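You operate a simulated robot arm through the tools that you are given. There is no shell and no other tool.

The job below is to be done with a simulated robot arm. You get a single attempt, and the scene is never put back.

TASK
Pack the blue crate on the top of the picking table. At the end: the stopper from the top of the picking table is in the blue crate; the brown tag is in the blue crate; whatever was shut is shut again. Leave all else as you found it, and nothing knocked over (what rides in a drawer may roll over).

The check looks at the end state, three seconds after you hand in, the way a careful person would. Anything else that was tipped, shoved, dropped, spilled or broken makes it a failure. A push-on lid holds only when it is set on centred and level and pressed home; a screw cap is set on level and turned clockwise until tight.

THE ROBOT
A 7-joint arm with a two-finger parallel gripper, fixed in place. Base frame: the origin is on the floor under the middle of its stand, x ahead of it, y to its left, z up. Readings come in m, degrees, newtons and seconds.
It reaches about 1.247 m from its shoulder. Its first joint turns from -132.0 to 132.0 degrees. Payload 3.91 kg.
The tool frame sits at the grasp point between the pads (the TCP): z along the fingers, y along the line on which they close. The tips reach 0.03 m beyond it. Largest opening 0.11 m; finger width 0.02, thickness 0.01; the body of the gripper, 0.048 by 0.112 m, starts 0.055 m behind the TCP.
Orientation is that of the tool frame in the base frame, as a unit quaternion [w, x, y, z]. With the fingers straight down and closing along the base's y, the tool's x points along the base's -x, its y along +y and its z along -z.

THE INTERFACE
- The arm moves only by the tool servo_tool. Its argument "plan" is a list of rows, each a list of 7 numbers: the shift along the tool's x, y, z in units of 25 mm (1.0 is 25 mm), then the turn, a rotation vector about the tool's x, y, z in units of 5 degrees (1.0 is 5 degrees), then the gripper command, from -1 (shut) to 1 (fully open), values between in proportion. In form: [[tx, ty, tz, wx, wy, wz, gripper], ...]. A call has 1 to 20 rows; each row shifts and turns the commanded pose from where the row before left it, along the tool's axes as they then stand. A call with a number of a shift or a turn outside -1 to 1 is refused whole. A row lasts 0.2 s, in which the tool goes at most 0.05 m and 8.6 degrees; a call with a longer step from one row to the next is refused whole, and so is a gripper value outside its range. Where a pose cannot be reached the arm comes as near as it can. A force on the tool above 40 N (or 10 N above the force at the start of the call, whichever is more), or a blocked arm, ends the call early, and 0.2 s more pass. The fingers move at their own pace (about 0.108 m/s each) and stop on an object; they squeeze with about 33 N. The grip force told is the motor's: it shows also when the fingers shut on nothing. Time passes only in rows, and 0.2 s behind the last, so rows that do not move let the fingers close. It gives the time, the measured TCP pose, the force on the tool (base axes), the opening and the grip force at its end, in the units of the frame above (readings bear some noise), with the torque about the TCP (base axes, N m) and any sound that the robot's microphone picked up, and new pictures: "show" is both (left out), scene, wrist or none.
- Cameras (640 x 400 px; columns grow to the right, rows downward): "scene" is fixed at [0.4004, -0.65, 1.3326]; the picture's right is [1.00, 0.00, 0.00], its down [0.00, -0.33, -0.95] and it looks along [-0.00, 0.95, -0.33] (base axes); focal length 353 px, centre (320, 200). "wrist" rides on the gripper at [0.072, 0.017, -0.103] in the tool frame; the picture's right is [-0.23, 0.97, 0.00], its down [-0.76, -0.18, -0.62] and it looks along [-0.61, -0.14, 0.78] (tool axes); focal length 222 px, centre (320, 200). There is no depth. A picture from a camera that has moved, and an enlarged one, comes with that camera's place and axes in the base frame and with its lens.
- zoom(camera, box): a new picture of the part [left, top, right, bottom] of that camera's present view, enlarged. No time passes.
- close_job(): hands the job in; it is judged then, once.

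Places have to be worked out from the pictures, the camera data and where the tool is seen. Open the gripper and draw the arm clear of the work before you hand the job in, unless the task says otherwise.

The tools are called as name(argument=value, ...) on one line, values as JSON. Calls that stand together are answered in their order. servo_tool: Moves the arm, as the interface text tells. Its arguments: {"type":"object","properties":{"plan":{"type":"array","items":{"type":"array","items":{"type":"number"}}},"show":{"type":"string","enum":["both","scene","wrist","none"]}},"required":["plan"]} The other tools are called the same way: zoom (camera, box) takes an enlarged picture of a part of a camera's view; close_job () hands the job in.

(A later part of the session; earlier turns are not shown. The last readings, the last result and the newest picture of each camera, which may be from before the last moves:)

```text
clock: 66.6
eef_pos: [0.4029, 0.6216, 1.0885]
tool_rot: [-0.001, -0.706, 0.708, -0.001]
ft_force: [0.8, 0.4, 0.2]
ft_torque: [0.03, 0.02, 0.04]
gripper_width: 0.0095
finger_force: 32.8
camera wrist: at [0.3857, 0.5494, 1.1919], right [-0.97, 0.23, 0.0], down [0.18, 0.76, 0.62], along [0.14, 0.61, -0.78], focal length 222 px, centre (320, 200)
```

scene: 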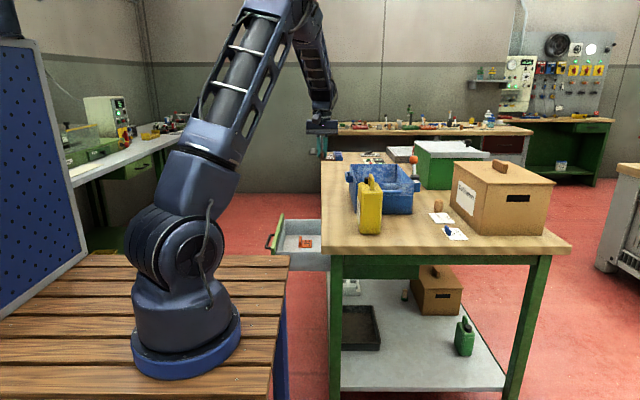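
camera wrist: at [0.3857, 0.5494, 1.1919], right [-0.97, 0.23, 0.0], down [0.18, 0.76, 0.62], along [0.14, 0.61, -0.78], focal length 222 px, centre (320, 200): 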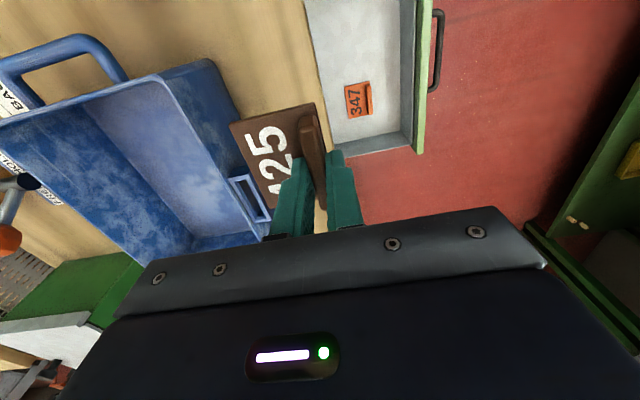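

The tag is secure. I'll carry it over the crate's middle.

servo_tool(plan=[[-0.18, -0.3, 0, 0, 0, 0, -1], [-0.18, -0.6, 0, 0, 0, 0, -1], [-0.18, -0.6, 0, 0, 0, 0, -1], [-0.18, -0.6, 0, 0, 0, 0, -1], [-0.18, -0.6, 0, 0, 0, 0, -1], [-0.18, -0.6, 0, 0, 0, 0, -1], [-0.18, -0.6, 0, 0, 0, 0, -1], [-0.18, -0.6, 0, 0, 0, 0, -1], [-0.18, -0.6, 0, 0, 0, 0, -1], [-0.18, -0.6, 0, 0, 0, 0, -1], [-0.18, -0.6, 0, 0, 0, 0, -1], [-0.18, -0.6, 0, 0, 0, 0, -1], [-0.18, -0.6, 0, 0, 0, 0, -1], [-0.18, -0.6, 0, 0, 0, 0, -1], [-0.18, -0.38, 0, 0, 0, 0, -1]], show="both")

zoom(camera="scene", box=[330, 100, 450, 220])

```text
clock: 69.8
eef_pos: [0.614, 0.6896, 1.0883]
tool_rot: [0.001, 0.707, -0.707, 0.001]
ft_force: [-0.1, 0.0, -0.3]
ft_torque: [0.02, 0.02, 0.01]
gripper_width: 0.0099
finger_force: 32.8
camera wrist: at [0.5963, 0.6164, 1.1917], right [-0.97, 0.23, 0.0], down [0.18, 0.76, 0.62], along [0.14, 0.61, -0.78], focal length 222 px, centre (320, 200)
```

scene: 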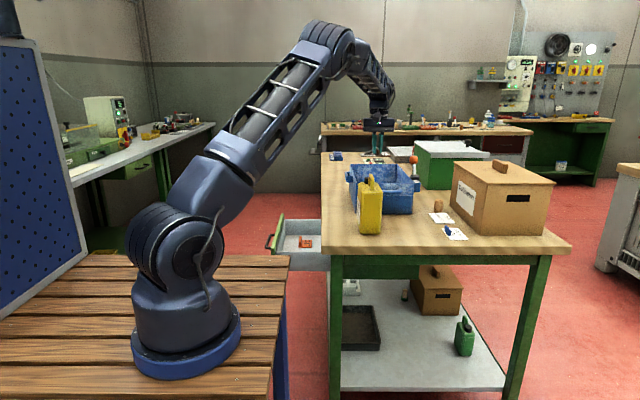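
wrist: 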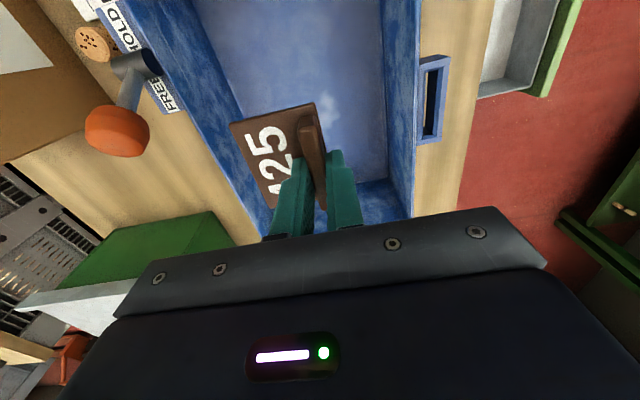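

```text
3.33 times, centred on (390, 160) of scene
camera zoom: at [0.4004, -0.65, 1.3326], right [1.0, 0.0, 0.0], down [0.0, -0.33, -0.95], along [0.0, 0.95, -0.33], focal length 1177 px, centre (87, 333)
```

zoom: 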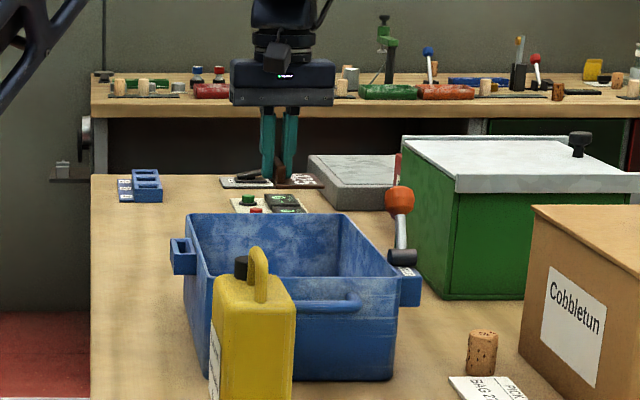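

The tag is over the crate floor with clear margins to the walls. I'll lower it into the crate to a few centimetres over the bottom.

servo_tool(plan=[[0, 0, 0.3, 0, 0, 0, -1], [0, 0, 0.5, 0, 0, 0, -1], [0, 0, 0.5, 0, 0, 0, -1], [0, 0, 0.5, 0, 0, 0, -1], [0, 0, 0.5, 0, 0, 0, -1], [0, 0, 0.5, 0, 0, 0, -1], [0, 0, 0.5, 0, 0, 0, -1], [0, 0, 0.5, 0, 0, 0, -1], [0, 0, 0.5, 0, 0, 0, -1], [0, 0, 0.5, 0, 0, 0, -1], [0, 0, 0.5, 0, 0, 0, -1], [0, 0, 0.5, 0, 0, 0, -1], [0, 0, 0.5, 0, 0, 0, -1], [0, 0, 0.3, 0, 0, 0, -1]], show="both")

zoom(camera="scene", box=[330, 120, 450, 220])

```text
clock: 72.8
eef_pos: [0.6145, 0.6885, 0.9231]
tool_rot: [0.0, -0.707, 0.707, 0.0]
ft_force: [0.4, 1.0, 0.2]
ft_torque: [-0.01, 0.01, 0.03]
gripper_width: 0.0096
finger_force: 32.7
camera wrist: at [0.5977, 0.6169, 1.0269], right [-0.97, 0.23, 0.0], down [0.18, 0.76, 0.62], along [0.14, 0.61, -0.78], focal length 222 px, centre (320, 200)
```

scene: 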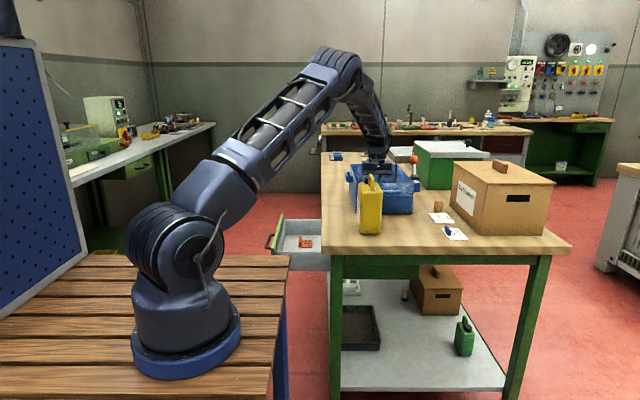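
wrist: 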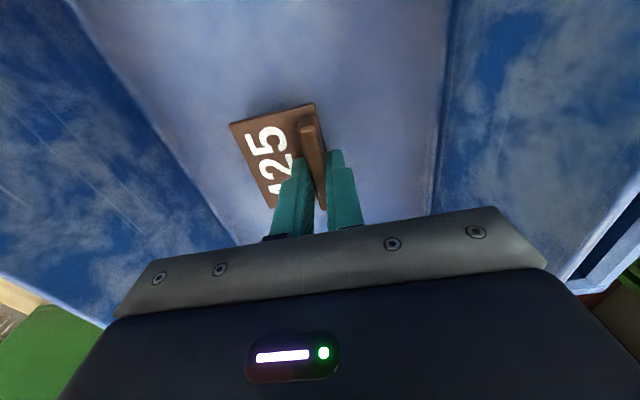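

```text
4.00 times, centred on (390, 170) of scene
camera zoom: at [0.4004, -0.65, 1.3326], right [1.0, 0.0, 0.0], down [0.0, -0.33, -0.95], along [0.0, 0.95, -0.33], focal length 1412 px, centre (40, 320)
```

zoom: 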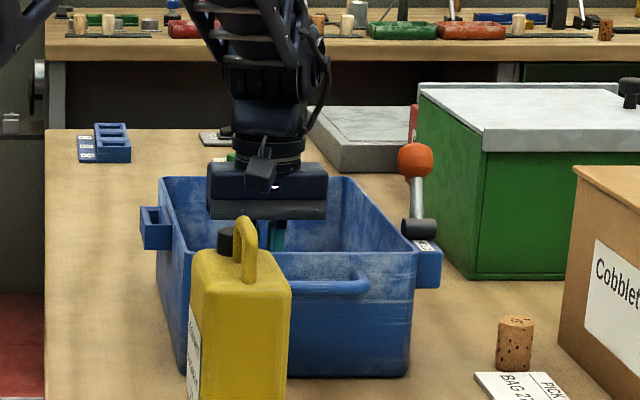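

servo_tool(plan=[[0, 0, 0.15, 0, 0, 0, -1], [0, 0, 0.15, 0, 0, 0, -1], [0, 0, 0.1, 0, 0, 0, -1], [0, 0, 0.1, 0, 0, 0, -1], [0, 0, 0.06, 0, 0, 0, -1], [0, 0, 0.06, 0, 0, 0, -1], [0, 0, 0.06, 0, 0, 0, -1]], show="wrist")

```text
clock: 74.4
eef_pos: [0.614, 0.6906, 0.9061]
tool_rot: [0.0, 0.707, -0.707, 0.001]
ft_force: [0.7, -0.1, -0.7]
ft_torque: [0.02, -0.02, 0.02]
gripper_width: 0.0097
finger_force: 33.2
camera wrist: at [0.5967, 0.6167, 1.0094], right [-0.97, 0.23, 0.0], down [0.18, 0.76, 0.62], along [0.14, 0.61, -0.78], focal length 222 px, centre (320, 200)
```

wrist: 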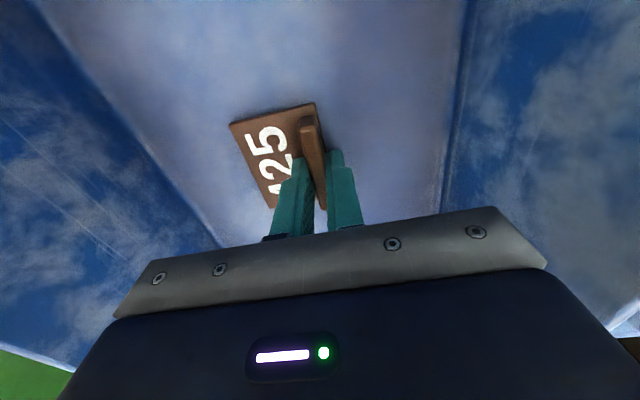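

No contact yet; I continue in 1.5 mm steps.

servo_tool(plan=[[0, 0, 0.06, 0, 0, 0, -1], [0, 0, 0.06, 0, 0, 0, -1], [0, 0, 0.06, 0, 0, 0, -1], [0, 0, 0.06, 0, 0, 0, -1], [0, 0, 0.06, 0, 0, 0, -1]], show="wrist")

```text
clock: 75.6
eef_pos: [0.6137, 0.6892, 0.9029]
tool_rot: [0.002, -0.707, 0.707, 0.0]
ft_force: [-0.9, -7.8, 40.6]
ft_torque: [-0.56, -0.13, -0.1]
gripper_width: 0.0098
finger_force: 32.7
camera wrist: at [0.5964, 0.6167, 1.0054], right [-0.97, 0.23, 0.0], down [0.18, 0.76, 0.63], along [0.14, 0.61, -0.78], focal length 222 px, centre (320, 200)
```

wrist: 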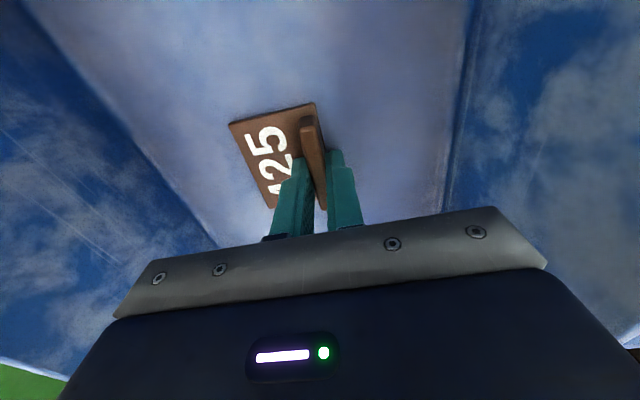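

The plate is on the crate floor (force 40 N at TCP 0.903). I'll ease up 2 mm, open the fingers and rise straight out.

servo_tool(plan=[[0, 0, -0.04, 0, 0, 0, -1], [0, 0, -0.05, 0, 0, 0, -1], [0, 0, 0, 0, 0, 0, -0.8], [0, 0, 0, 0, 0, 0, -0.5], [0, 0, 0, 0, 0, 0, -0.2], [0, 0, 0, 0, 0, 0, -0.2], [0, 0, -0.2, 0, 0, 0, -0.2], [0, 0, -0.4, 0, 0, 0, -0.2], [0, 0, -0.8, 0, 0, 0, -0.2], [0, 0, -1, 0, 0, 0, -0.2], [0, 0, -1, 0, 0, 0, -0.2], [0, 0, -1, 0, 0, 0, -0.2], [0, 0, -1, 0, 0, 0, -0.2], [0, 0, -1, 0, 0, 0, -0.2], [0, 0, -1, 0, 0, 0, -0.2]], show="both")

zoom(camera="wrist", box=[200, 0, 440, 200])

```text
clock: 78.8
eef_pos: [0.6147, 0.6914, 1.0849]
tool_rot: [0.001, 0.708, -0.706, 0.0]
ft_force: [0.7, 0.6, -0.2]
ft_torque: [0.0, 0.02, -0.04]
gripper_width: 0.0441
finger_force: 0.1
camera wrist: at [0.5966, 0.6182, 1.1885], right [-0.97, 0.23, 0.0], down [0.18, 0.76, 0.62], along [0.14, 0.61, -0.78], focal length 222 px, centre (320, 200)
```

scene: 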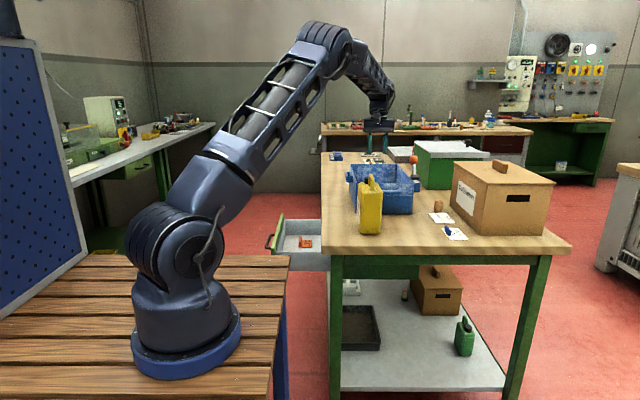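
wrist: 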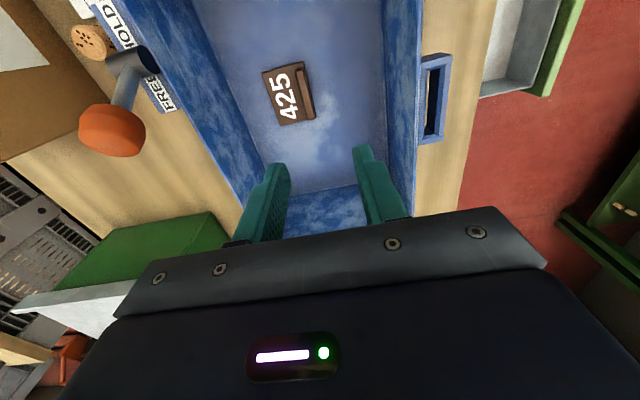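

```text
2.00 times, centred on (320, 100) of wrist
camera zoom: at [0.5966, 0.6182, 1.1885], right [-0.97, 0.23, 0.0], down [0.18, 0.76, 0.62], along [0.14, 0.61, -0.78], focal length 444 px, centre (320, 400)
```

zoom: 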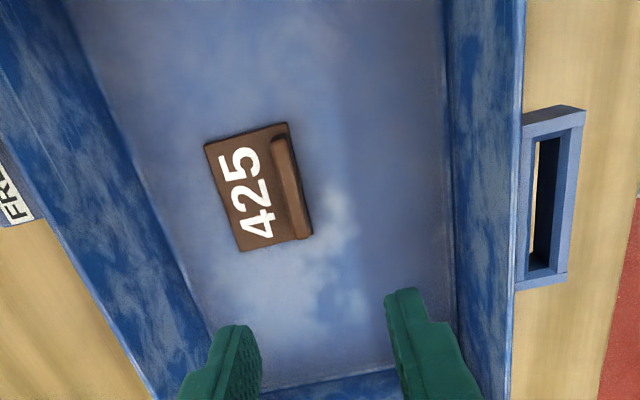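

The brown tag rests in the crate. Earlier views hinted at corks near the far right end of this table, so before taking the cork by the cards I'll rise and look there to be sure which stopper is meant.

servo_tool(plan=[[-0.3, -0.3, -1, 0, 0, 0, 0], [-0.3, -0.3, -1, 0, 0, 0, 0], [-0.3, -0.3, -1, 0, 0, 0, 0], [-0.3, -0.3, -1, 0, 0, 0, 0], [-0.3, -0.3, -1, 0, 0, 0, 0], [-0.3, -0.3, -1, 0, 0, 0, 0], [0, 0, 0, 0, -1, 0, 0], [0, 0, 0, 0, -1, 0, 0], [0, 0, 0, 0, -1, 0, 0], [0, 0, 0, 0, -1, 0, 0], [0, 0, 0, 0, -1, 0, 0], [0, 0, 0, 0, -1, 0, 0], [0, 0, 0, 0, -1, 0, 0]], show="wrist")

zoom(camera="wrist", box=[120, 60, 420, 230])

```text
clock: 81.6
eef_pos: [0.7138, 0.8128, 1.2745]
tool_rot: [0.212, -0.674, 0.675, 0.213]
ft_force: [-1.2, -0.5, 0.1]
ft_torque: [0.01, 0.06, 0.01]
gripper_width: 0.0551
finger_force: 0.1
out of reach, approached as far as the arm can: row 7, 8, 9, 10, 11, 12, 13
camera wrist: at [0.6959, 0.6938, 1.3187], right [-0.97, 0.18, 0.13], down [0.18, 0.27, 0.95], along [0.14, 0.95, -0.29], focal length 222 px, centre (320, 200)
```

wrist: 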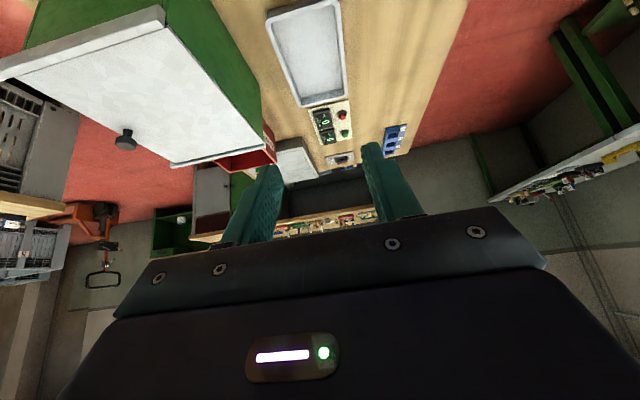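

```text
2.13 times, centred on (270, 145) of wrist
camera zoom: at [0.6959, 0.6938, 1.3187], right [-0.97, 0.18, 0.13], down [0.18, 0.27, 0.95], along [0.14, 0.95, -0.29], focal length 474 px, centre (427, 317)
```

zoom: 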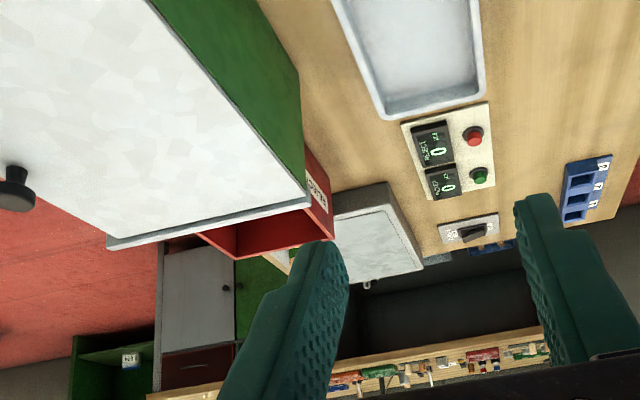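

The finger hides that spot. I'll undo the pitch, draw back and look again from a yaw of 60°.

servo_tool(plan=[[0, 0, 0, 0, 1, 0, 1], [0, 0, 0, 0, 1, 0, 1], [0, 0, 0, 0, 1, 0, 1], [0, 0, 0, 0, 1, 0, 1], [0, 0, 0, 0, 1, 0, 1], [0, 0, 0, 0, 1, 0, 1], [0, 0, 0, 0, 1, 0, 1], [0.5, 0.9, -0.3, 0, 0, 0, 1], [0.5, 0.9, -0.3, 0, 0, 0, 1], [0.5, 0.9, -0.3, 0, 0, 0, 1], [0.5, 0.9, -0.3, 0, 0, 0, 1], [0.5, 0.9, -0.3, 0, 0, 0, 1], [0.5, 0.9, -0.3, 0, 0, 0, 1], [0.5, 0.9, -0.3, 0, 0, 0, 1], [0.5, 0.9, -0.3, 0, 0, 0, 1], [0.5, 0.9, -0.3, 0, 0, 0, 1]], show="none")

servo_tool(plan=[[0, 0, 0, 0, 0, 1, 1], [0, 0, 0, 0, 0, 1, 1], [0, 0, 0, 0, 0, 1, 1], [0, 0, 0, 0, 0, 1, 1], [0, 0, 0, 0, 0, 1, 1], [0, 0, 0, 0, 0, 1, 1], [0, 0, 0, 0, -1, 0, 1], [0, 0, 0, 0, -1, 0, 1], [0, 0, 0, 0, -1, 0, 1], [0, 0, 0, 0, -1, 0, 1], [0, 0, 0, 0, -1, 0, 1], [0, 0, 0, 0, -1, 0, 1], [0, 0, 0, 0, -1, 0, 1], [0, 0, 0, 0, -1, 0, 1]], show="wrist")

zoom(camera="wrist", box=[220, 60, 460, 230])

```text
clock: 85.0
eef_pos: [0.4824, 0.608, 1.3011]
tool_rot: [0.0, -0.707, 0.707, 0.0]
ft_force: [0.4, -0.1, -0.4]
ft_torque: [0.0, 0.07, -0.01]
gripper_width: 0.1102
finger_force: 0.1
out of reach, approached as far as the arm can: row 1, 2, 3, 4, 5, 6, 7
```

```text
clock: 88.0
eef_pos: [0.4827, 0.6079, 1.3011]
tool_rot: [0.296, -0.47, 0.814, 0.171]
ft_force: [0.6, 0.6, 0.1]
ft_torque: [0.0, 0.02, 0.03]
gripper_width: 0.1098
finger_force: 0.0
camera wrist: at [0.4063, 0.5091, 1.3333], right [-0.76, 0.64, 0.15], down [0.25, 0.07, 0.97], along [0.61, 0.77, -0.21], focal length 222 px, centre (320, 200)
```

wrist: 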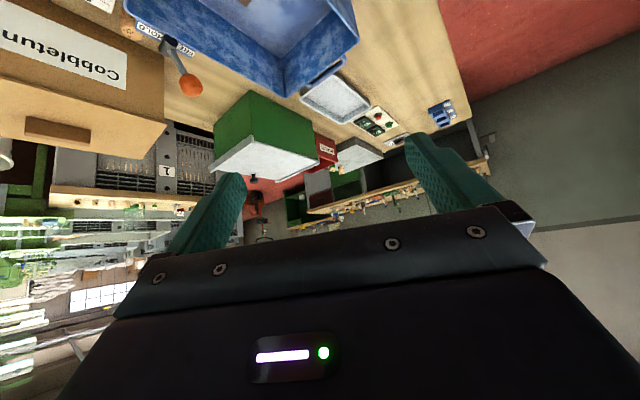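

```text
2.35 times, centred on (340, 145) of wrist
camera zoom: at [0.4063, 0.5091, 1.3333], right [-0.76, 0.64, 0.15], down [0.25, 0.07, 0.97], along [0.61, 0.77, -0.21], focal length 523 px, centre (273, 329)
```

zoom: 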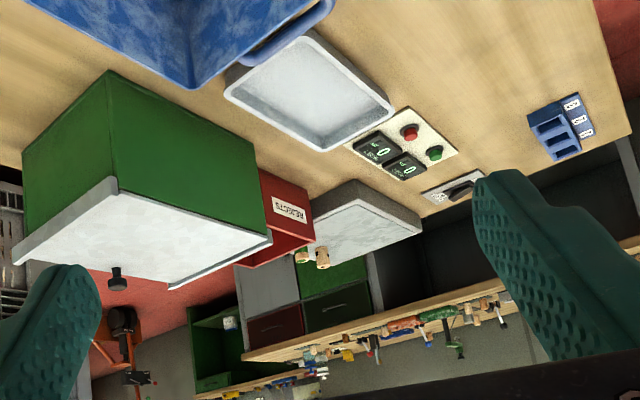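

zoom(camera="wrist", box=[310, 120, 400, 190])

zoom(camera="wrist", box=[320, 140, 360, 175])

zoom(camera="wrist", box=[90, 0, 250, 120])

```text
5.71 times, centred on (355, 155) of wrist
camera zoom: at [0.4063, 0.5091, 1.3333], right [-0.76, 0.64, 0.15], down [0.25, 0.07, 0.97], along [0.61, 0.77, -0.21], focal length 1269 px, centre (120, 457)
```

zoom: 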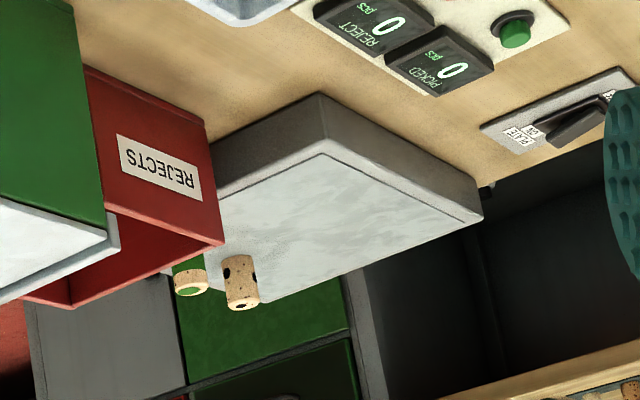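

```text
11.43 times, centred on (340, 158) of wrist
camera zoom: at [0.4063, 0.5091, 1.3333], right [-0.76, 0.64, 0.15], down [0.25, 0.07, 0.97], along [0.61, 0.77, -0.21], focal length 2538 px, centre (91, 686)
```

zoom: 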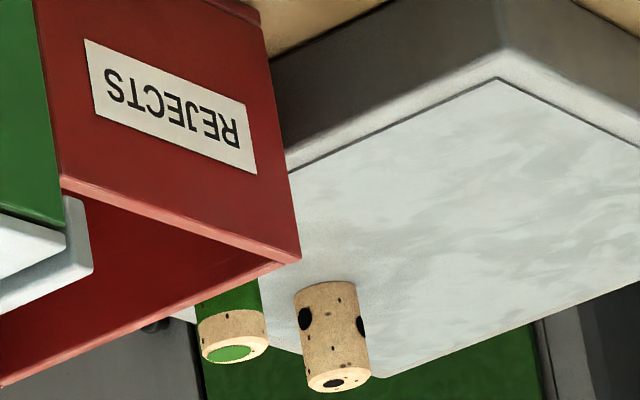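

```text
3.33 times, centred on (170, 60) of wrist
camera zoom: at [0.4063, 0.5091, 1.3333], right [-0.76, 0.64, 0.15], down [0.25, 0.07, 0.97], along [0.61, 0.77, -0.21], focal length 740 px, centre (820, 667)
```

zoom: 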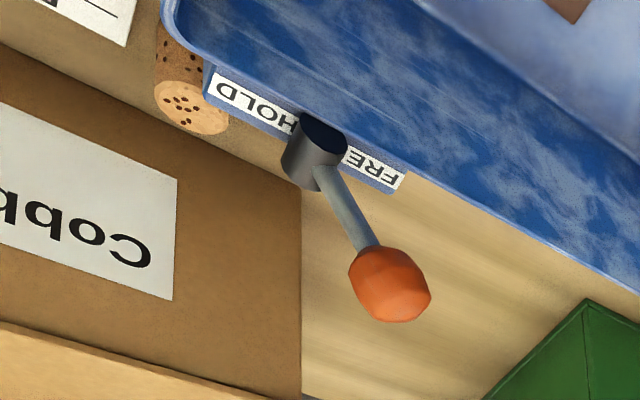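

Those far corks stand on a separate grey plate device (and others on a shelf and the back bench); the plain cork beside the cards is the one on the table top, near (0.854, 0.612). I'll return the tool to vertical with closing along x and move above that cork to measure it.

servo_tool(plan=[[0, 0, 0, 0, 1, 0, 1], [0, 0, 0, 0, 1, 0, 1], [0, 0, 0, 0, 1, 0, 1], [0, 0, 0, 0, 1, 0, 1], [0, 0, 0, 0, 1, 0, 1], [0, 0, 0, 0, 1, 0, 1], [0, 0, 0, 0, 1, 0, 1], [0, 0, 0, 0, 1, 0, 1], [0, 0, 0, 0, 0, -1, 1], [0, 0, 0, 0, 0, -1, 1], [0, 0, 0, 0, 0, -1, 1], [0, 0, 0, 0, 0, -1, 1], [0, 0, 0, 0, 0, -1, 1], [0, 0, 0, 0, 0, -1, 1]], show="none")

servo_tool(plan=[[0, -1, 0, 0, 0, 0, 1], [0, -1, 0, 0, 0, 0, 1], [0, -1, 0, 0, 0, 0, 1], [0, -1, 0, 0, 0, 0, 1], [0, -1, 0, 0, 0, 0, 1], [0, -1, 0, 0, 0, 0, 1], [0, -1, 0, 0, 0, 0, 1], [0, -1, 0, 0, 0, 0, 1], [0, -1, 0, 0, 0, 0, 1], [0, -1, 0, 0, 0, 0, 1], [-0.2, -1, 0, 0, 0, 0, 1], [-0.2, -1, 0.5, 0, 0, 0, 1], [-0.2, -1, 0.5, 0, 0, 0, 1], [-0.2, -1, 1, 0, 0, 0, 1], [-0.2, -0.8, 1, 0, 0, 0, 1], [0, 0, 1, 0, 0, 0, 1]], show="both")

zoom(camera="wrist", box=[200, 0, 440, 200])

```text
clock: 91.0
eef_pos: [0.4832, 0.6066, 1.3009]
tool_rot: [0.001, 0.708, -0.706, 0.0]
ft_force: [0.2, -0.2, 0.0]
ft_torque: [0.01, 0.01, -0.03]
gripper_width: 0.1099
finger_force: 0.0
```

```text
clock: 94.4
eef_pos: [0.833, 0.61, 1.1991]
tool_rot: [-0.001, -0.707, 0.708, 0.0]
ft_force: [-0.6, 0.7, -0.1]
ft_torque: [-0.03, -0.05, 0.04]
gripper_width: 0.1101
finger_force: 0.0
out of reach, approached as far as the arm can: row 13, 14, 15, 16
camera wrist: at [0.8158, 0.5387, 1.3029], right [-0.97, 0.23, 0.0], down [0.18, 0.76, 0.62], along [0.14, 0.61, -0.78], focal length 222 px, centre (320, 200)
```

scene: 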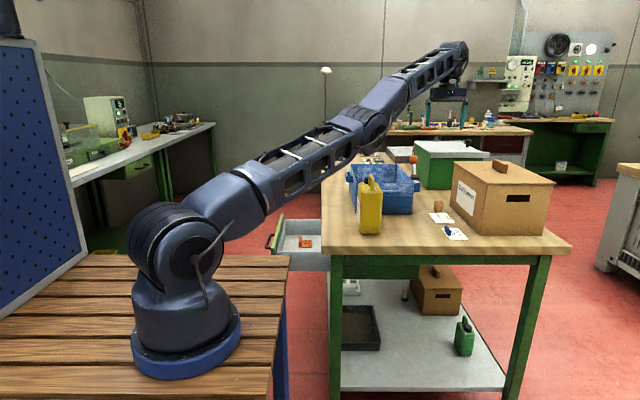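
wrist: 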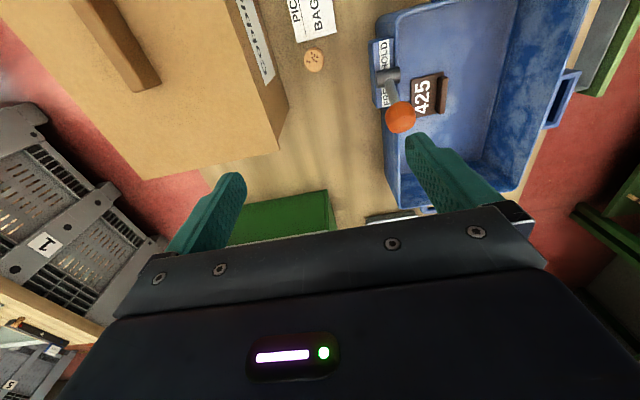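

```text
2.00 times, centred on (320, 100) of wrist
camera zoom: at [0.8158, 0.5387, 1.3029], right [-0.97, 0.23, 0.0], down [0.18, 0.76, 0.62], along [0.14, 0.61, -0.78], focal length 444 px, centre (320, 400)
```

zoom: 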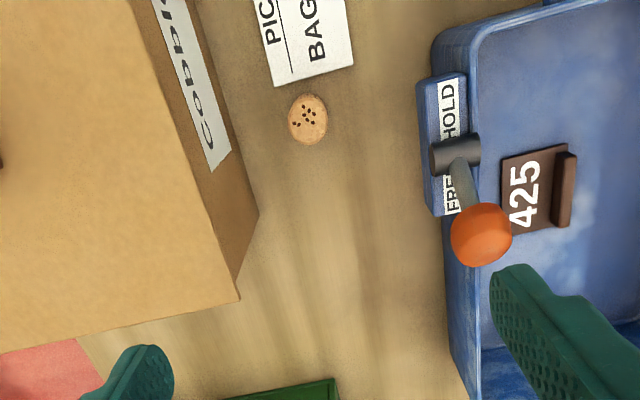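

The cork's top triangulates to (0.838, 0.581, 0.90), so the table is nearer z 0.857; the box lid edge is at x ≈ 0.895 and the crate's lever bracket ends at x ≈ 0.76. The gap is tight for the gripper body, so I'll come down partway in the middle of it, fingers narrowed to 6 cm, and measure again.

servo_tool(plan=[[0.2, 0, 0.6, 0, 0, 0, 0.09], [0.2, 0, 0.8, 0, 0, 0, 0.09], [0.2, 0, 0.8, 0, 0, 0, 0.09], [0.2, 0, 0.8, 0, 0, 0, 0.09], [0.2, 0, 0.8, 0, 0, 0, 0.09], [0, 0, 0.4, 0, 0, 0, 0.09]], show="both")

zoom(camera="wrist", box=[200, 0, 440, 200])

zoom(camera="scene", box=[400, 110, 520, 240])

```text
clock: 95.8
eef_pos: [0.8681, 0.6168, 1.1054]
tool_rot: [0.002, 0.707, -0.707, 0.001]
ft_force: [-0.5, -0.4, 0.0]
ft_torque: [-0.03, -0.01, -0.02]
gripper_width: 0.0598
finger_force: 0.1
out of reach, approached as far as the arm can: row 1, 2, 3, 4, 5
camera wrist: at [0.8501, 0.545, 1.2094], right [-0.97, 0.23, 0.0], down [0.18, 0.76, 0.62], along [0.14, 0.6, -0.78], focal length 222 px, centre (320, 200)
```

scene: 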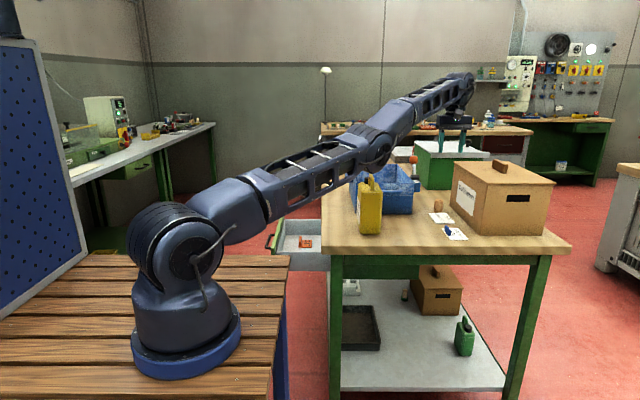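
wrist: 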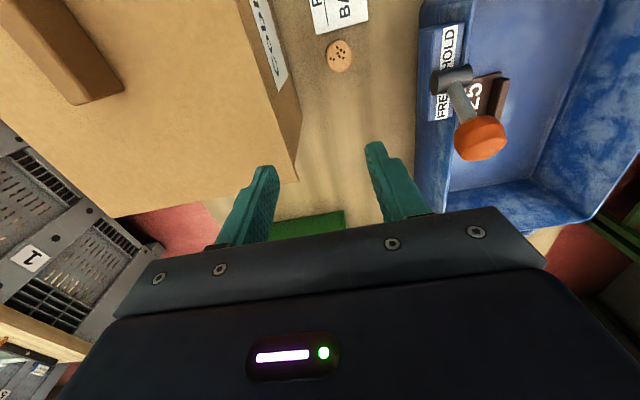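

```text
2.00 times, centred on (320, 100) of wrist
camera zoom: at [0.8501, 0.545, 1.2094], right [-0.97, 0.23, 0.0], down [0.18, 0.76, 0.62], along [0.14, 0.6, -0.78], focal length 444 px, centre (320, 400)
```

zoom: 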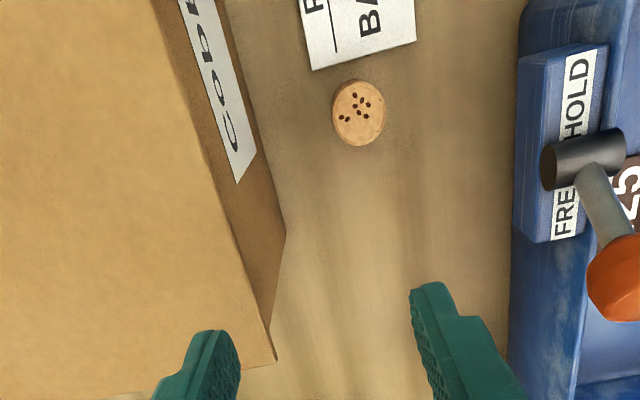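

```text
3.08 times, centred on (460, 175) of scene
camera zoom: at [0.4004, -0.65, 1.3326], right [1.0, 0.0, 0.0], down [0.0, -0.33, -0.95], along [0.0, 0.95, -0.33], focal length 1086 px, centre (-111, 277)
```

zoom: 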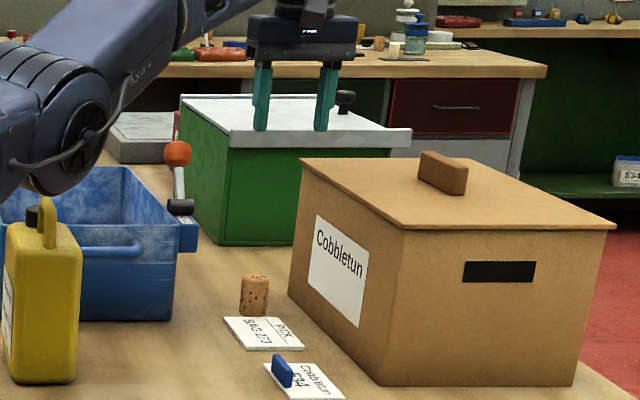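

Cork centre is (0.836, 0.578), top z 0.90; the lid edge is x ≈ 0.897 and the bracket x ≈ 0.763. With a 4.5° lean of the hand toward the crate there is about 1 cm on either side. I'll line up, lean and descend to tips well above the cork.

servo_tool(plan=[[0.52, 0.45, 0, 0, 0, 0, 0.09], [0.52, 0.45, 0, 0, 0, 0, 0.09], [0.52, 0.46, 0, 0, 0, 0, 0.09], [0, 0, 0, 0.9, 0, 0, 0.09], [0, 0.03, 0.4, 0, 0, 0, 0.09], [0, 0.06, 0.8, 0, 0, 0, 0.09], [0, 0.06, 0.8, 0, 0, 0, 0.09], [0, 0.06, 0.8, 0, 0, 0, 0.09], [0, 0.06, 0.8, 0, 0, 0, 0.09], [0, 0.06, 0.8, 0, 0, 0, 0.09]], show="both")

zoom(camera="wrist", box=[200, 40, 440, 240])

zoom(camera="scene", box=[370, 130, 490, 230])

```text
clock: 97.6
eef_pos: [0.8864, 0.6334, 1.0633]
tool_rot: [0.033, -0.706, 0.707, -0.028]
ft_force: [-0.1, 2.2, 13.6]
ft_torque: [0.01, -0.44, 0.08]
gripper_width: 0.0604
finger_force: 0.2
out of reach, approached as far as the arm can: row 1, 2, 3, 4, 6, 7, 8, 9
stopped in row 9: the force on the tool passed its limit at 58 N (the readings are from after the stop); the commanded pose is now the measured one
camera wrist: at [0.8597, 0.5598, 1.1637], right [-0.97, 0.23, -0.08], down [0.12, 0.76, 0.64], along [0.21, 0.61, -0.76], focal length 222 px, centre (320, 200)
```

scene: 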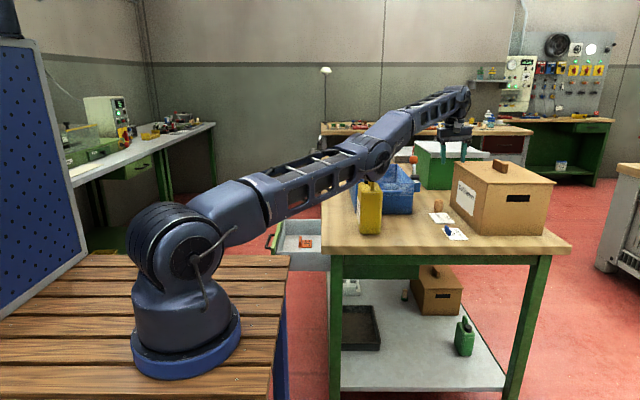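
wrist: 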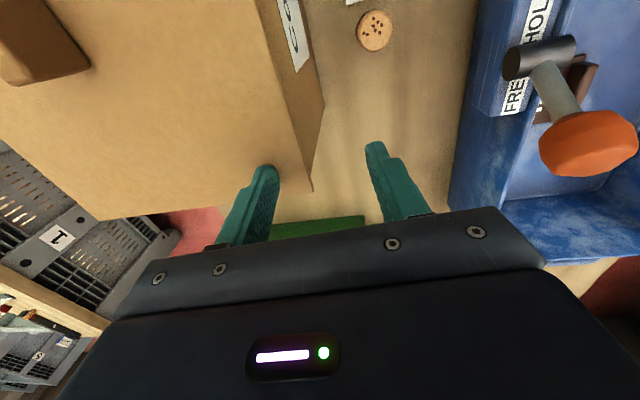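

```text
2.00 times, centred on (320, 140) of wrist
camera zoom: at [0.8597, 0.5598, 1.1637], right [-0.97, 0.23, -0.08], down [0.12, 0.76, 0.64], along [0.21, 0.61, -0.76], focal length 444 px, centre (320, 320)
```

zoom: 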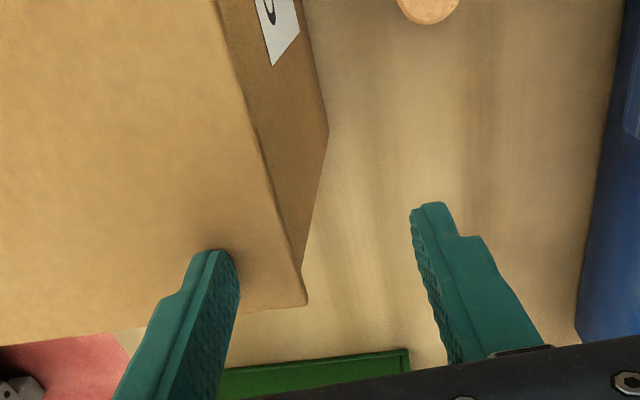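

```text
4.00 times, centred on (430, 180) of scene
camera zoom: at [0.4004, -0.65, 1.3326], right [1.0, 0.0, 0.0], down [0.0, -0.33, -0.95], along [0.0, 0.95, -0.33], focal length 1412 px, centre (-120, 280)
```

zoom: 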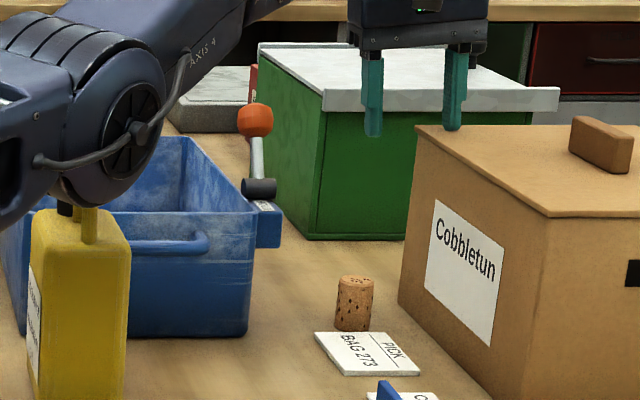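

The arm had locked fully stretched and drifted outward, so the +x finger touched the box lid (13 N now). I'll rise straight off the lid first, then check for any shift.

servo_tool(plan=[[0, 0, -0.4, 0, 0, 0, 0.09], [0, 0, -0.6, 0, 0, 0, 0.09], [0, 0, -0.8, 0, 0, 0, 0.09], [0, 0, -0.8, 0, 0, 0, 0.09]], show="both")

zoom(camera="scene", box=[330, 100, 570, 260])

```text
clock: 98.6
eef_pos: [0.8775, 0.6258, 1.1229]
tool_rot: [-0.031, 0.707, -0.706, 0.028]
ft_force: [0.1, 0.7, -0.8]
ft_torque: [-0.02, 0.04, -0.02]
gripper_width: 0.0599
finger_force: 0.1
out of reach, approached as far as the arm can: row 3, 4
camera wrist: at [0.8499, 0.5526, 1.2235], right [-0.97, 0.23, -0.08], down [0.12, 0.76, 0.64], along [0.21, 0.61, -0.76], focal length 222 px, centre (320, 200)
```

scene: 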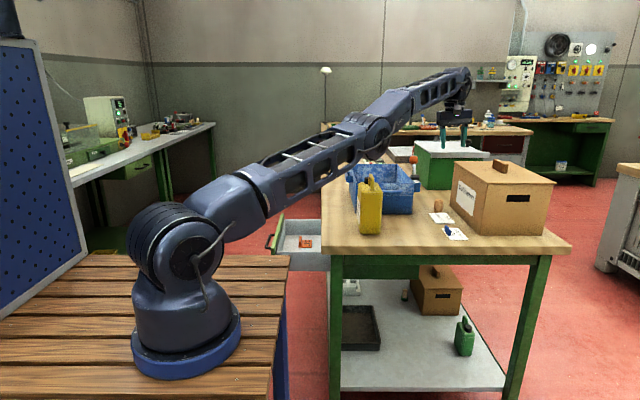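
wrist: 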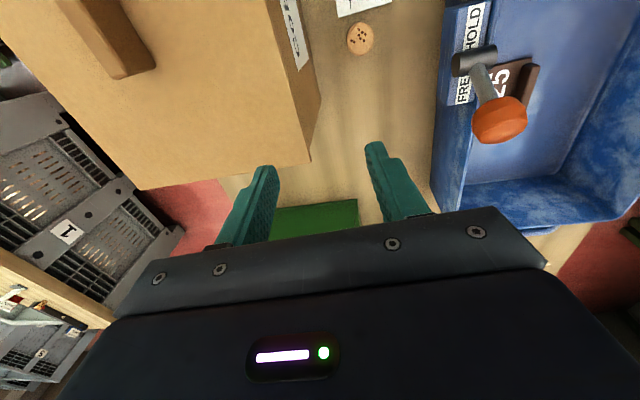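

```text
2.50 times, centred on (450, 180) of scene
camera zoom: at [0.4004, -0.65, 1.3326], right [1.0, 0.0, 0.0], down [0.0, -0.33, -0.95], along [0.0, 0.95, -0.33], focal length 883 px, centre (-5, 250)
```

zoom: 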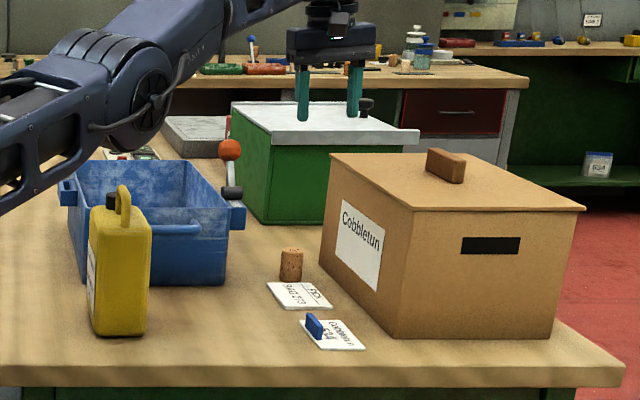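

Nothing appears shifted: box, lid and bottle corners are where they were. Now I'll unlock the stretched arm by pulling inward toward the base, staying high.

servo_tool(plan=[[0.8, 1, -0.5, 0, 0, 0, 0.09], [0.8, 1, -0.5, 0, 0, 0, 0.09], [0.8, 1, -0.5, 0, 0, 0, 0.09], [0.8, 1, -0.5, 0, 0, 0, 0.09], [0.8, 1, -0.3, 0, 0, 0, 0.09], [0.8, 1, -0.3, 0, 0, 0, 0.09]], show="both")

```text
clock: 100.0
eef_pos: [0.83, 0.6186, 1.2287]
tool_rot: [0.031, -0.706, 0.707, -0.029]
ft_force: [0.3, -0.9, -0.6]
ft_torque: [-0.02, -0.02, -0.01]
gripper_width: 0.0597
finger_force: 0.1
out of reach, approached as far as the arm can: row 1, 2, 3, 4, 5, 6
camera wrist: at [0.8035, 0.5453, 1.3296], right [-0.97, 0.23, -0.08], down [0.13, 0.76, 0.64], along [0.21, 0.61, -0.77], focal length 222 px, centre (320, 200)
```

scene: 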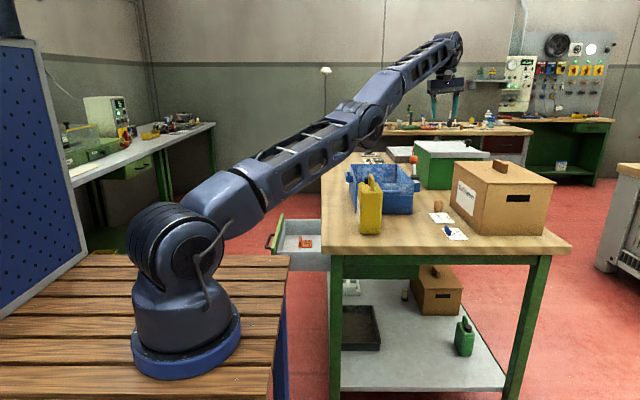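
wrist: 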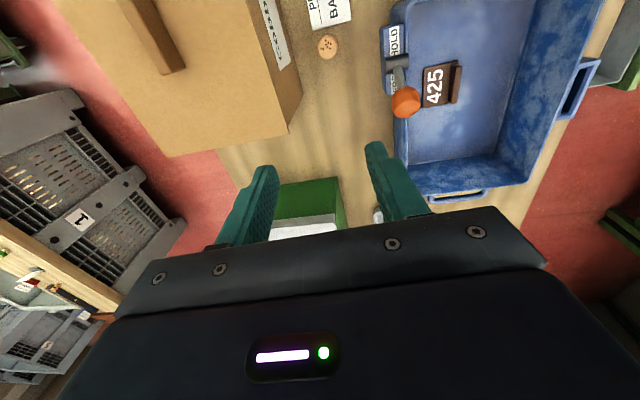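

The arm still reads as stretched although the target is well inside reach; it may just need time to fold. I'll hold the command for two steps and see which way it moves.

servo_tool(plan=[[0, 0, 0, 0, 0, 0, 0.09], [0, 0, 0, 0, 0, 0, 0.09]], show="scene")

```text
clock: 100.6
eef_pos: [0.8305, 0.6178, 1.2284]
tool_rot: [0.03, -0.706, 0.707, -0.028]
ft_force: [-0.3, 0.3, 1.2]
ft_torque: [-0.01, -0.01, 0.03]
gripper_width: 0.0603
finger_force: 0.1
```

scene: 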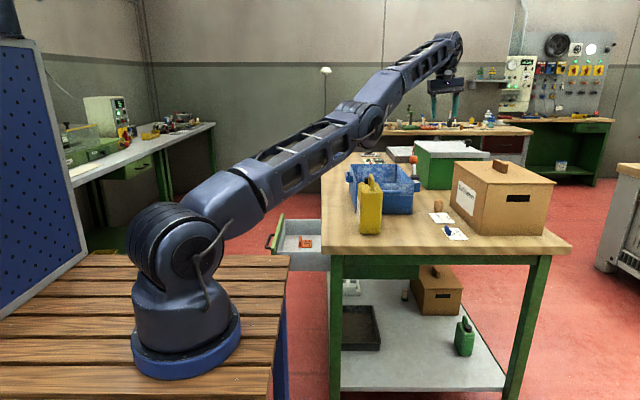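

The commanded pose is re-based when out of reach, and the arm has folded slightly the wrong way (elbow down). I'll swing the stretched arm toward the open floor on the near side of the table, high above the box, where I can safely re-fold it elbow-up.

servo_tool(plan=[[0.86, -0.6, 0, 0, 0, 0, 0.09], [0.86, -0.6, 0, 0, 0, 0, 0.09], [0.86, -0.6, 0, 0, 0, 0, 0.09], [0.86, -0.6, 0, 0, 0, 0, 0.09], [0.86, -0.6, 0, 0, 0, 0, 0.09], [0.93, -0.48, 0, 0, 0, 0, 0.09], [0.93, -0.48, 0, 0, 0, 0, 0.09], [0.93, -0.48, 0, 0, 0, 0, 0.09], [0.93, -0.48, 0, 0, 0, 0, 0.09], [0.93, -0.48, 0, 0, 0, 0, 0.09]], show="scene")

```text
clock: 102.8
eef_pos: [0.9833, 0.4106, 1.2498]
tool_rot: [0.031, -0.706, 0.707, -0.028]
ft_force: [-0.1, 0.6, 0.0]
ft_torque: [-0.05, -0.03, 0.0]
gripper_width: 0.06
finger_force: 0.0
out of reach, approached as far as the arm can: row 1, 2, 4, 6, 7, 8
```

scene: 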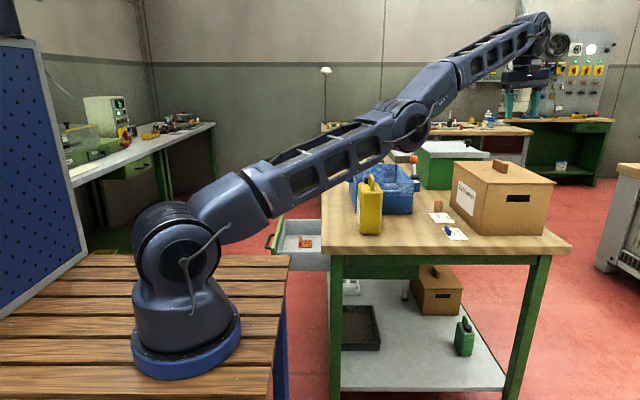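

servo_tool(plan=[[1, -0.35, 0, 0, 0, 0, 0.09], [1, -0.35, 0, 0, 0, 0, 0.09], [1, -0.35, 0, 0, 0, 0, 0.09], [1, -0.3, 0, 0, 0, 0, 0.09], [1, -0.25, 0, 0, 0, 0, 0.09], [1, -0.2, 0, 0, 0, 0, 0.09], [1, -0.15, 0, 0, 0, 0, 0.09], [1, -0.1, 0, 0, 0, 0, 0.09], [1, -0.1, 0, 0, 0, 0, 0.09], [1, 0, 0, 0, 0, 0, 0.09], [1, 0, 0, 0, 0, 0, 0.09]], show="scene")

```text
clock: 105.2
eef_pos: [1.0795, 0.1506, 1.271]
tool_rot: [-0.03, 0.707, -0.706, 0.028]
ft_force: [0.3, -0.1, -0.3]
ft_torque: [-0.04, 0.0, -0.01]
gripper_width: 0.0601
finger_force: 0.1
out of reach, approached as far as the arm can: row 1, 2, 4, 5, 6, 7, 8, 9, 10, 11
```

scene: 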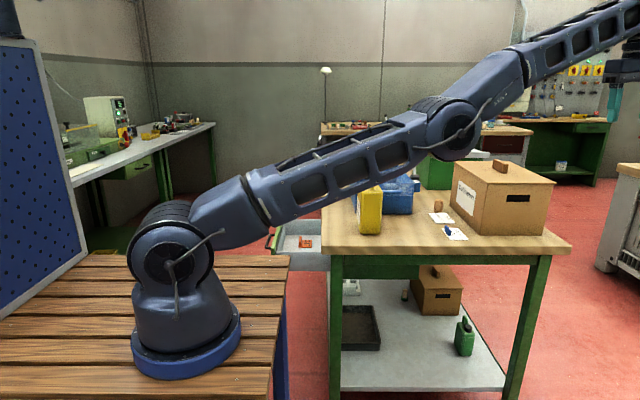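

Over the open floor now. I'll lower the hand here while easing inward so the elbow folds upward.

servo_tool(plan=[[0, 0.2, 1, 0, 0, 0, 0.09], [0, 0.2, 1, 0, 0, 0, 0.09], [0, 0.2, 1, 0, 0, 0, 0.09], [0, 0.2, 1, 0, 0, 0, 0.09], [0, 0.2, 1, 0, 0, 0, 0.09], [0, 0.2, 1, 0, 0, 0, 0.09], [0, 0.2, 1, 0, 0, 0, 0.09], [0, 0.2, 1, 0, 0, 0, 0.09]], show="scene")

```text
clock: 107.0
eef_pos: [1.1351, 0.1712, 1.0978]
tool_rot: [0.03, -0.706, 0.707, -0.028]
ft_force: [-0.1, -0.5, -0.1]
ft_torque: [-0.02, 0.01, 0.02]
gripper_width: 0.0599
finger_force: 0.1
out of reach, approached as far as the arm can: row 1, 2, 3, 4, 5, 6, 7, 8
```

scene: 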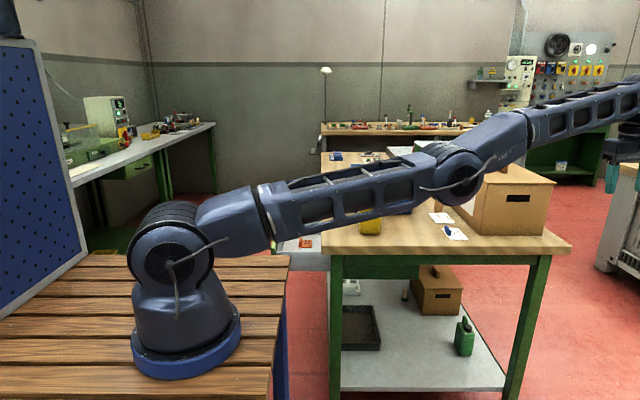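

The fold is still on the elbow-down side. I'll extend outward to straighten fully, then move straight down so the elbow passes through to the upper side.

servo_tool(plan=[[0, -0.8, 0, 0, 0, 0, 0.09], [0, -0.8, 0, 0, 0, 0, 0.09], [0, -0.8, 0, 0, 0, 0, 0.09], [0, -0.3, 1, 0, 0, 0, 0.09], [0, -0.3, 1, 0, 0, 0, 0.09], [0, -0.3, 1, 0, 0, 0, 0.09], [0, -0.3, 1, 0, 0, 0, 0.09], [0, -0.2, 1, 0, 0, 0, 0.09]], show="scene")

```text
clock: 108.8
eef_pos: [1.1654, 0.1593, 0.9743]
tool_rot: [0.032, -0.706, 0.707, -0.029]
ft_force: [-0.6, -0.1, 0.6]
ft_torque: [0.02, -0.01, 0.0]
gripper_width: 0.06
finger_force: 0.1
out of reach, approached as far as the arm can: row 1, 2, 3, 4, 5, 6, 7
```

scene: 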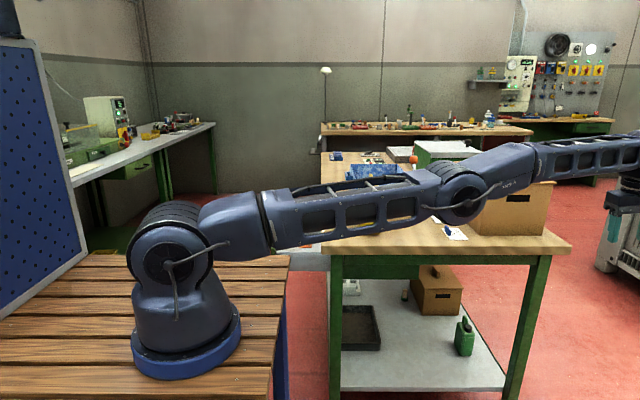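

The last row was reachable and the forearm now slopes less than the upper arm. A little further down, then I'll draw inward and check.

servo_tool(plan=[[0, 0, 1, 0, 0, 0, 0.09], [0, 0, 1, 0, 0, 0, 0.09], [0, 0.3, 0.8, 0, 0, 0, 0.09], [0, 0.6, 0, 0, 0, 0, 0.09], [0, 0.8, 0, 0, 0, 0, 0.09], [0, 1, 0, 0, 0, 0, 0.09], [0, 1, 0, 0, 0, 0, 0.09]], show="scene")

```text
clock: 110.4
eef_pos: [1.1657, 0.1763, 0.8994]
tool_rot: [0.031, -0.706, 0.707, -0.028]
ft_force: [0.2, 0.0, 0.1]
ft_torque: [0.05, 0.0, -0.02]
gripper_width: 0.06
finger_force: 0.1
out of reach, approached as far as the arm can: row 3, 4, 5, 6, 7
```

scene: 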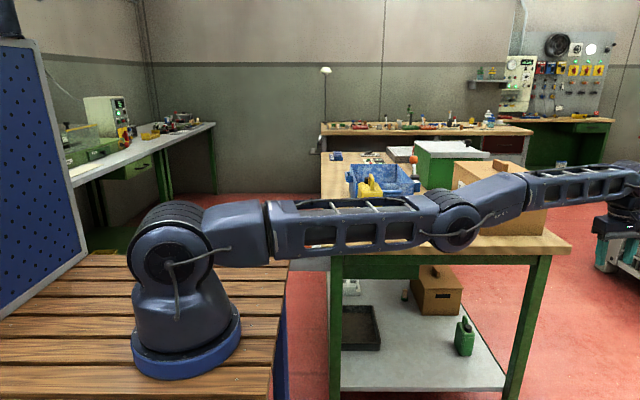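

It keeps folding the wrong way. I'll use the hand instead: tilting the fingers back toward the base should force the forearm down and the elbow up, here in the free space.

servo_tool(plan=[[0.5, 0, 0, -1, 0, 0, 0.09], [0.5, 0, 0, -1, 0, 0, 0.09], [0.5, 0, 0, -1, 0, 0, 0.09], [0.5, 0, 0, -1, 0, 0, 0.09], [0, 0, 0, -1, 0, 0, 0.09], [0, 0, 0, -1, 0, 0, 0.09], [0, 0, 0, -1, 0, 0, 0.09], [0, 0, 0, -1, 0, 0, 0.09]], show="scene")

```text
clock: 112.2
eef_pos: [1.0734, 0.0953, 0.9106]
tool_rot: [0.167, 0.687, -0.686, -0.17]
ft_force: [0.7, -1.1, -1.1]
ft_torque: [-0.01, -0.01, -0.02]
gripper_width: 0.0599
finger_force: 0.1
out of reach, approached as far as the arm can: row 1, 2, 3, 5, 6, 7, 8
```

scene: 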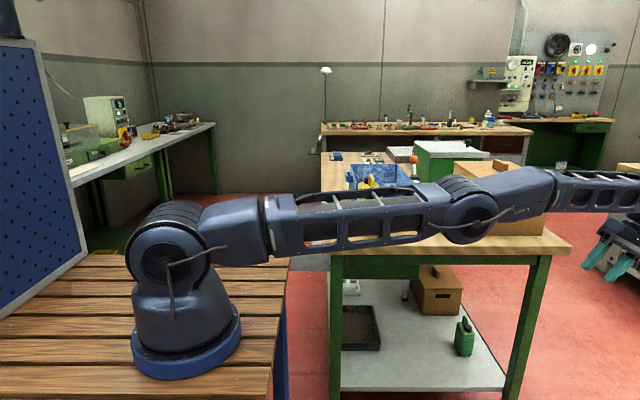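

The hand hit its wrist limit and the forearm now lies flatter than the upper arm, i.e. elbow slightly up. I'll draw inward now.

servo_tool(plan=[[0, 0.45, 0.23, -0.5, 0, 0, 0.09], [0, 0.89, 0.46, 0, 0, 0, 0.09], [0, 0.89, 0.46, 0, 0, 0, 0.09], [0, 0.89, 0.46, 0, 0, 0, 0.09], [0, 0.89, 0.46, 0, 0, 0, 0.09]], show="scene")

```text
clock: 113.4
eef_pos: [0.9586, 0.0949, 0.915]
tool_rot: [-0.181, -0.683, 0.683, 0.185]
ft_force: [0.0, 0.1, -0.7]
ft_torque: [0.02, 0.01, 0.01]
gripper_width: 0.0602
finger_force: 0.1
```

scene: 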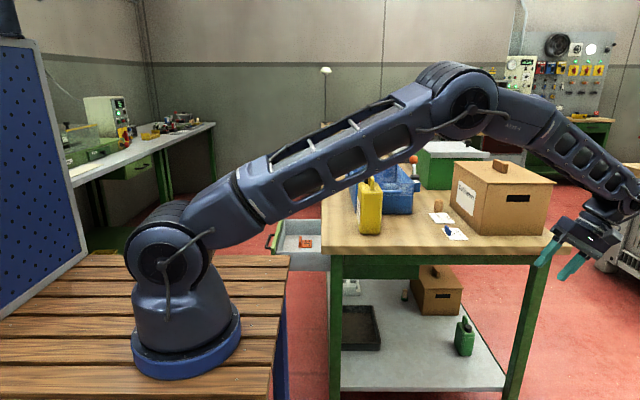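

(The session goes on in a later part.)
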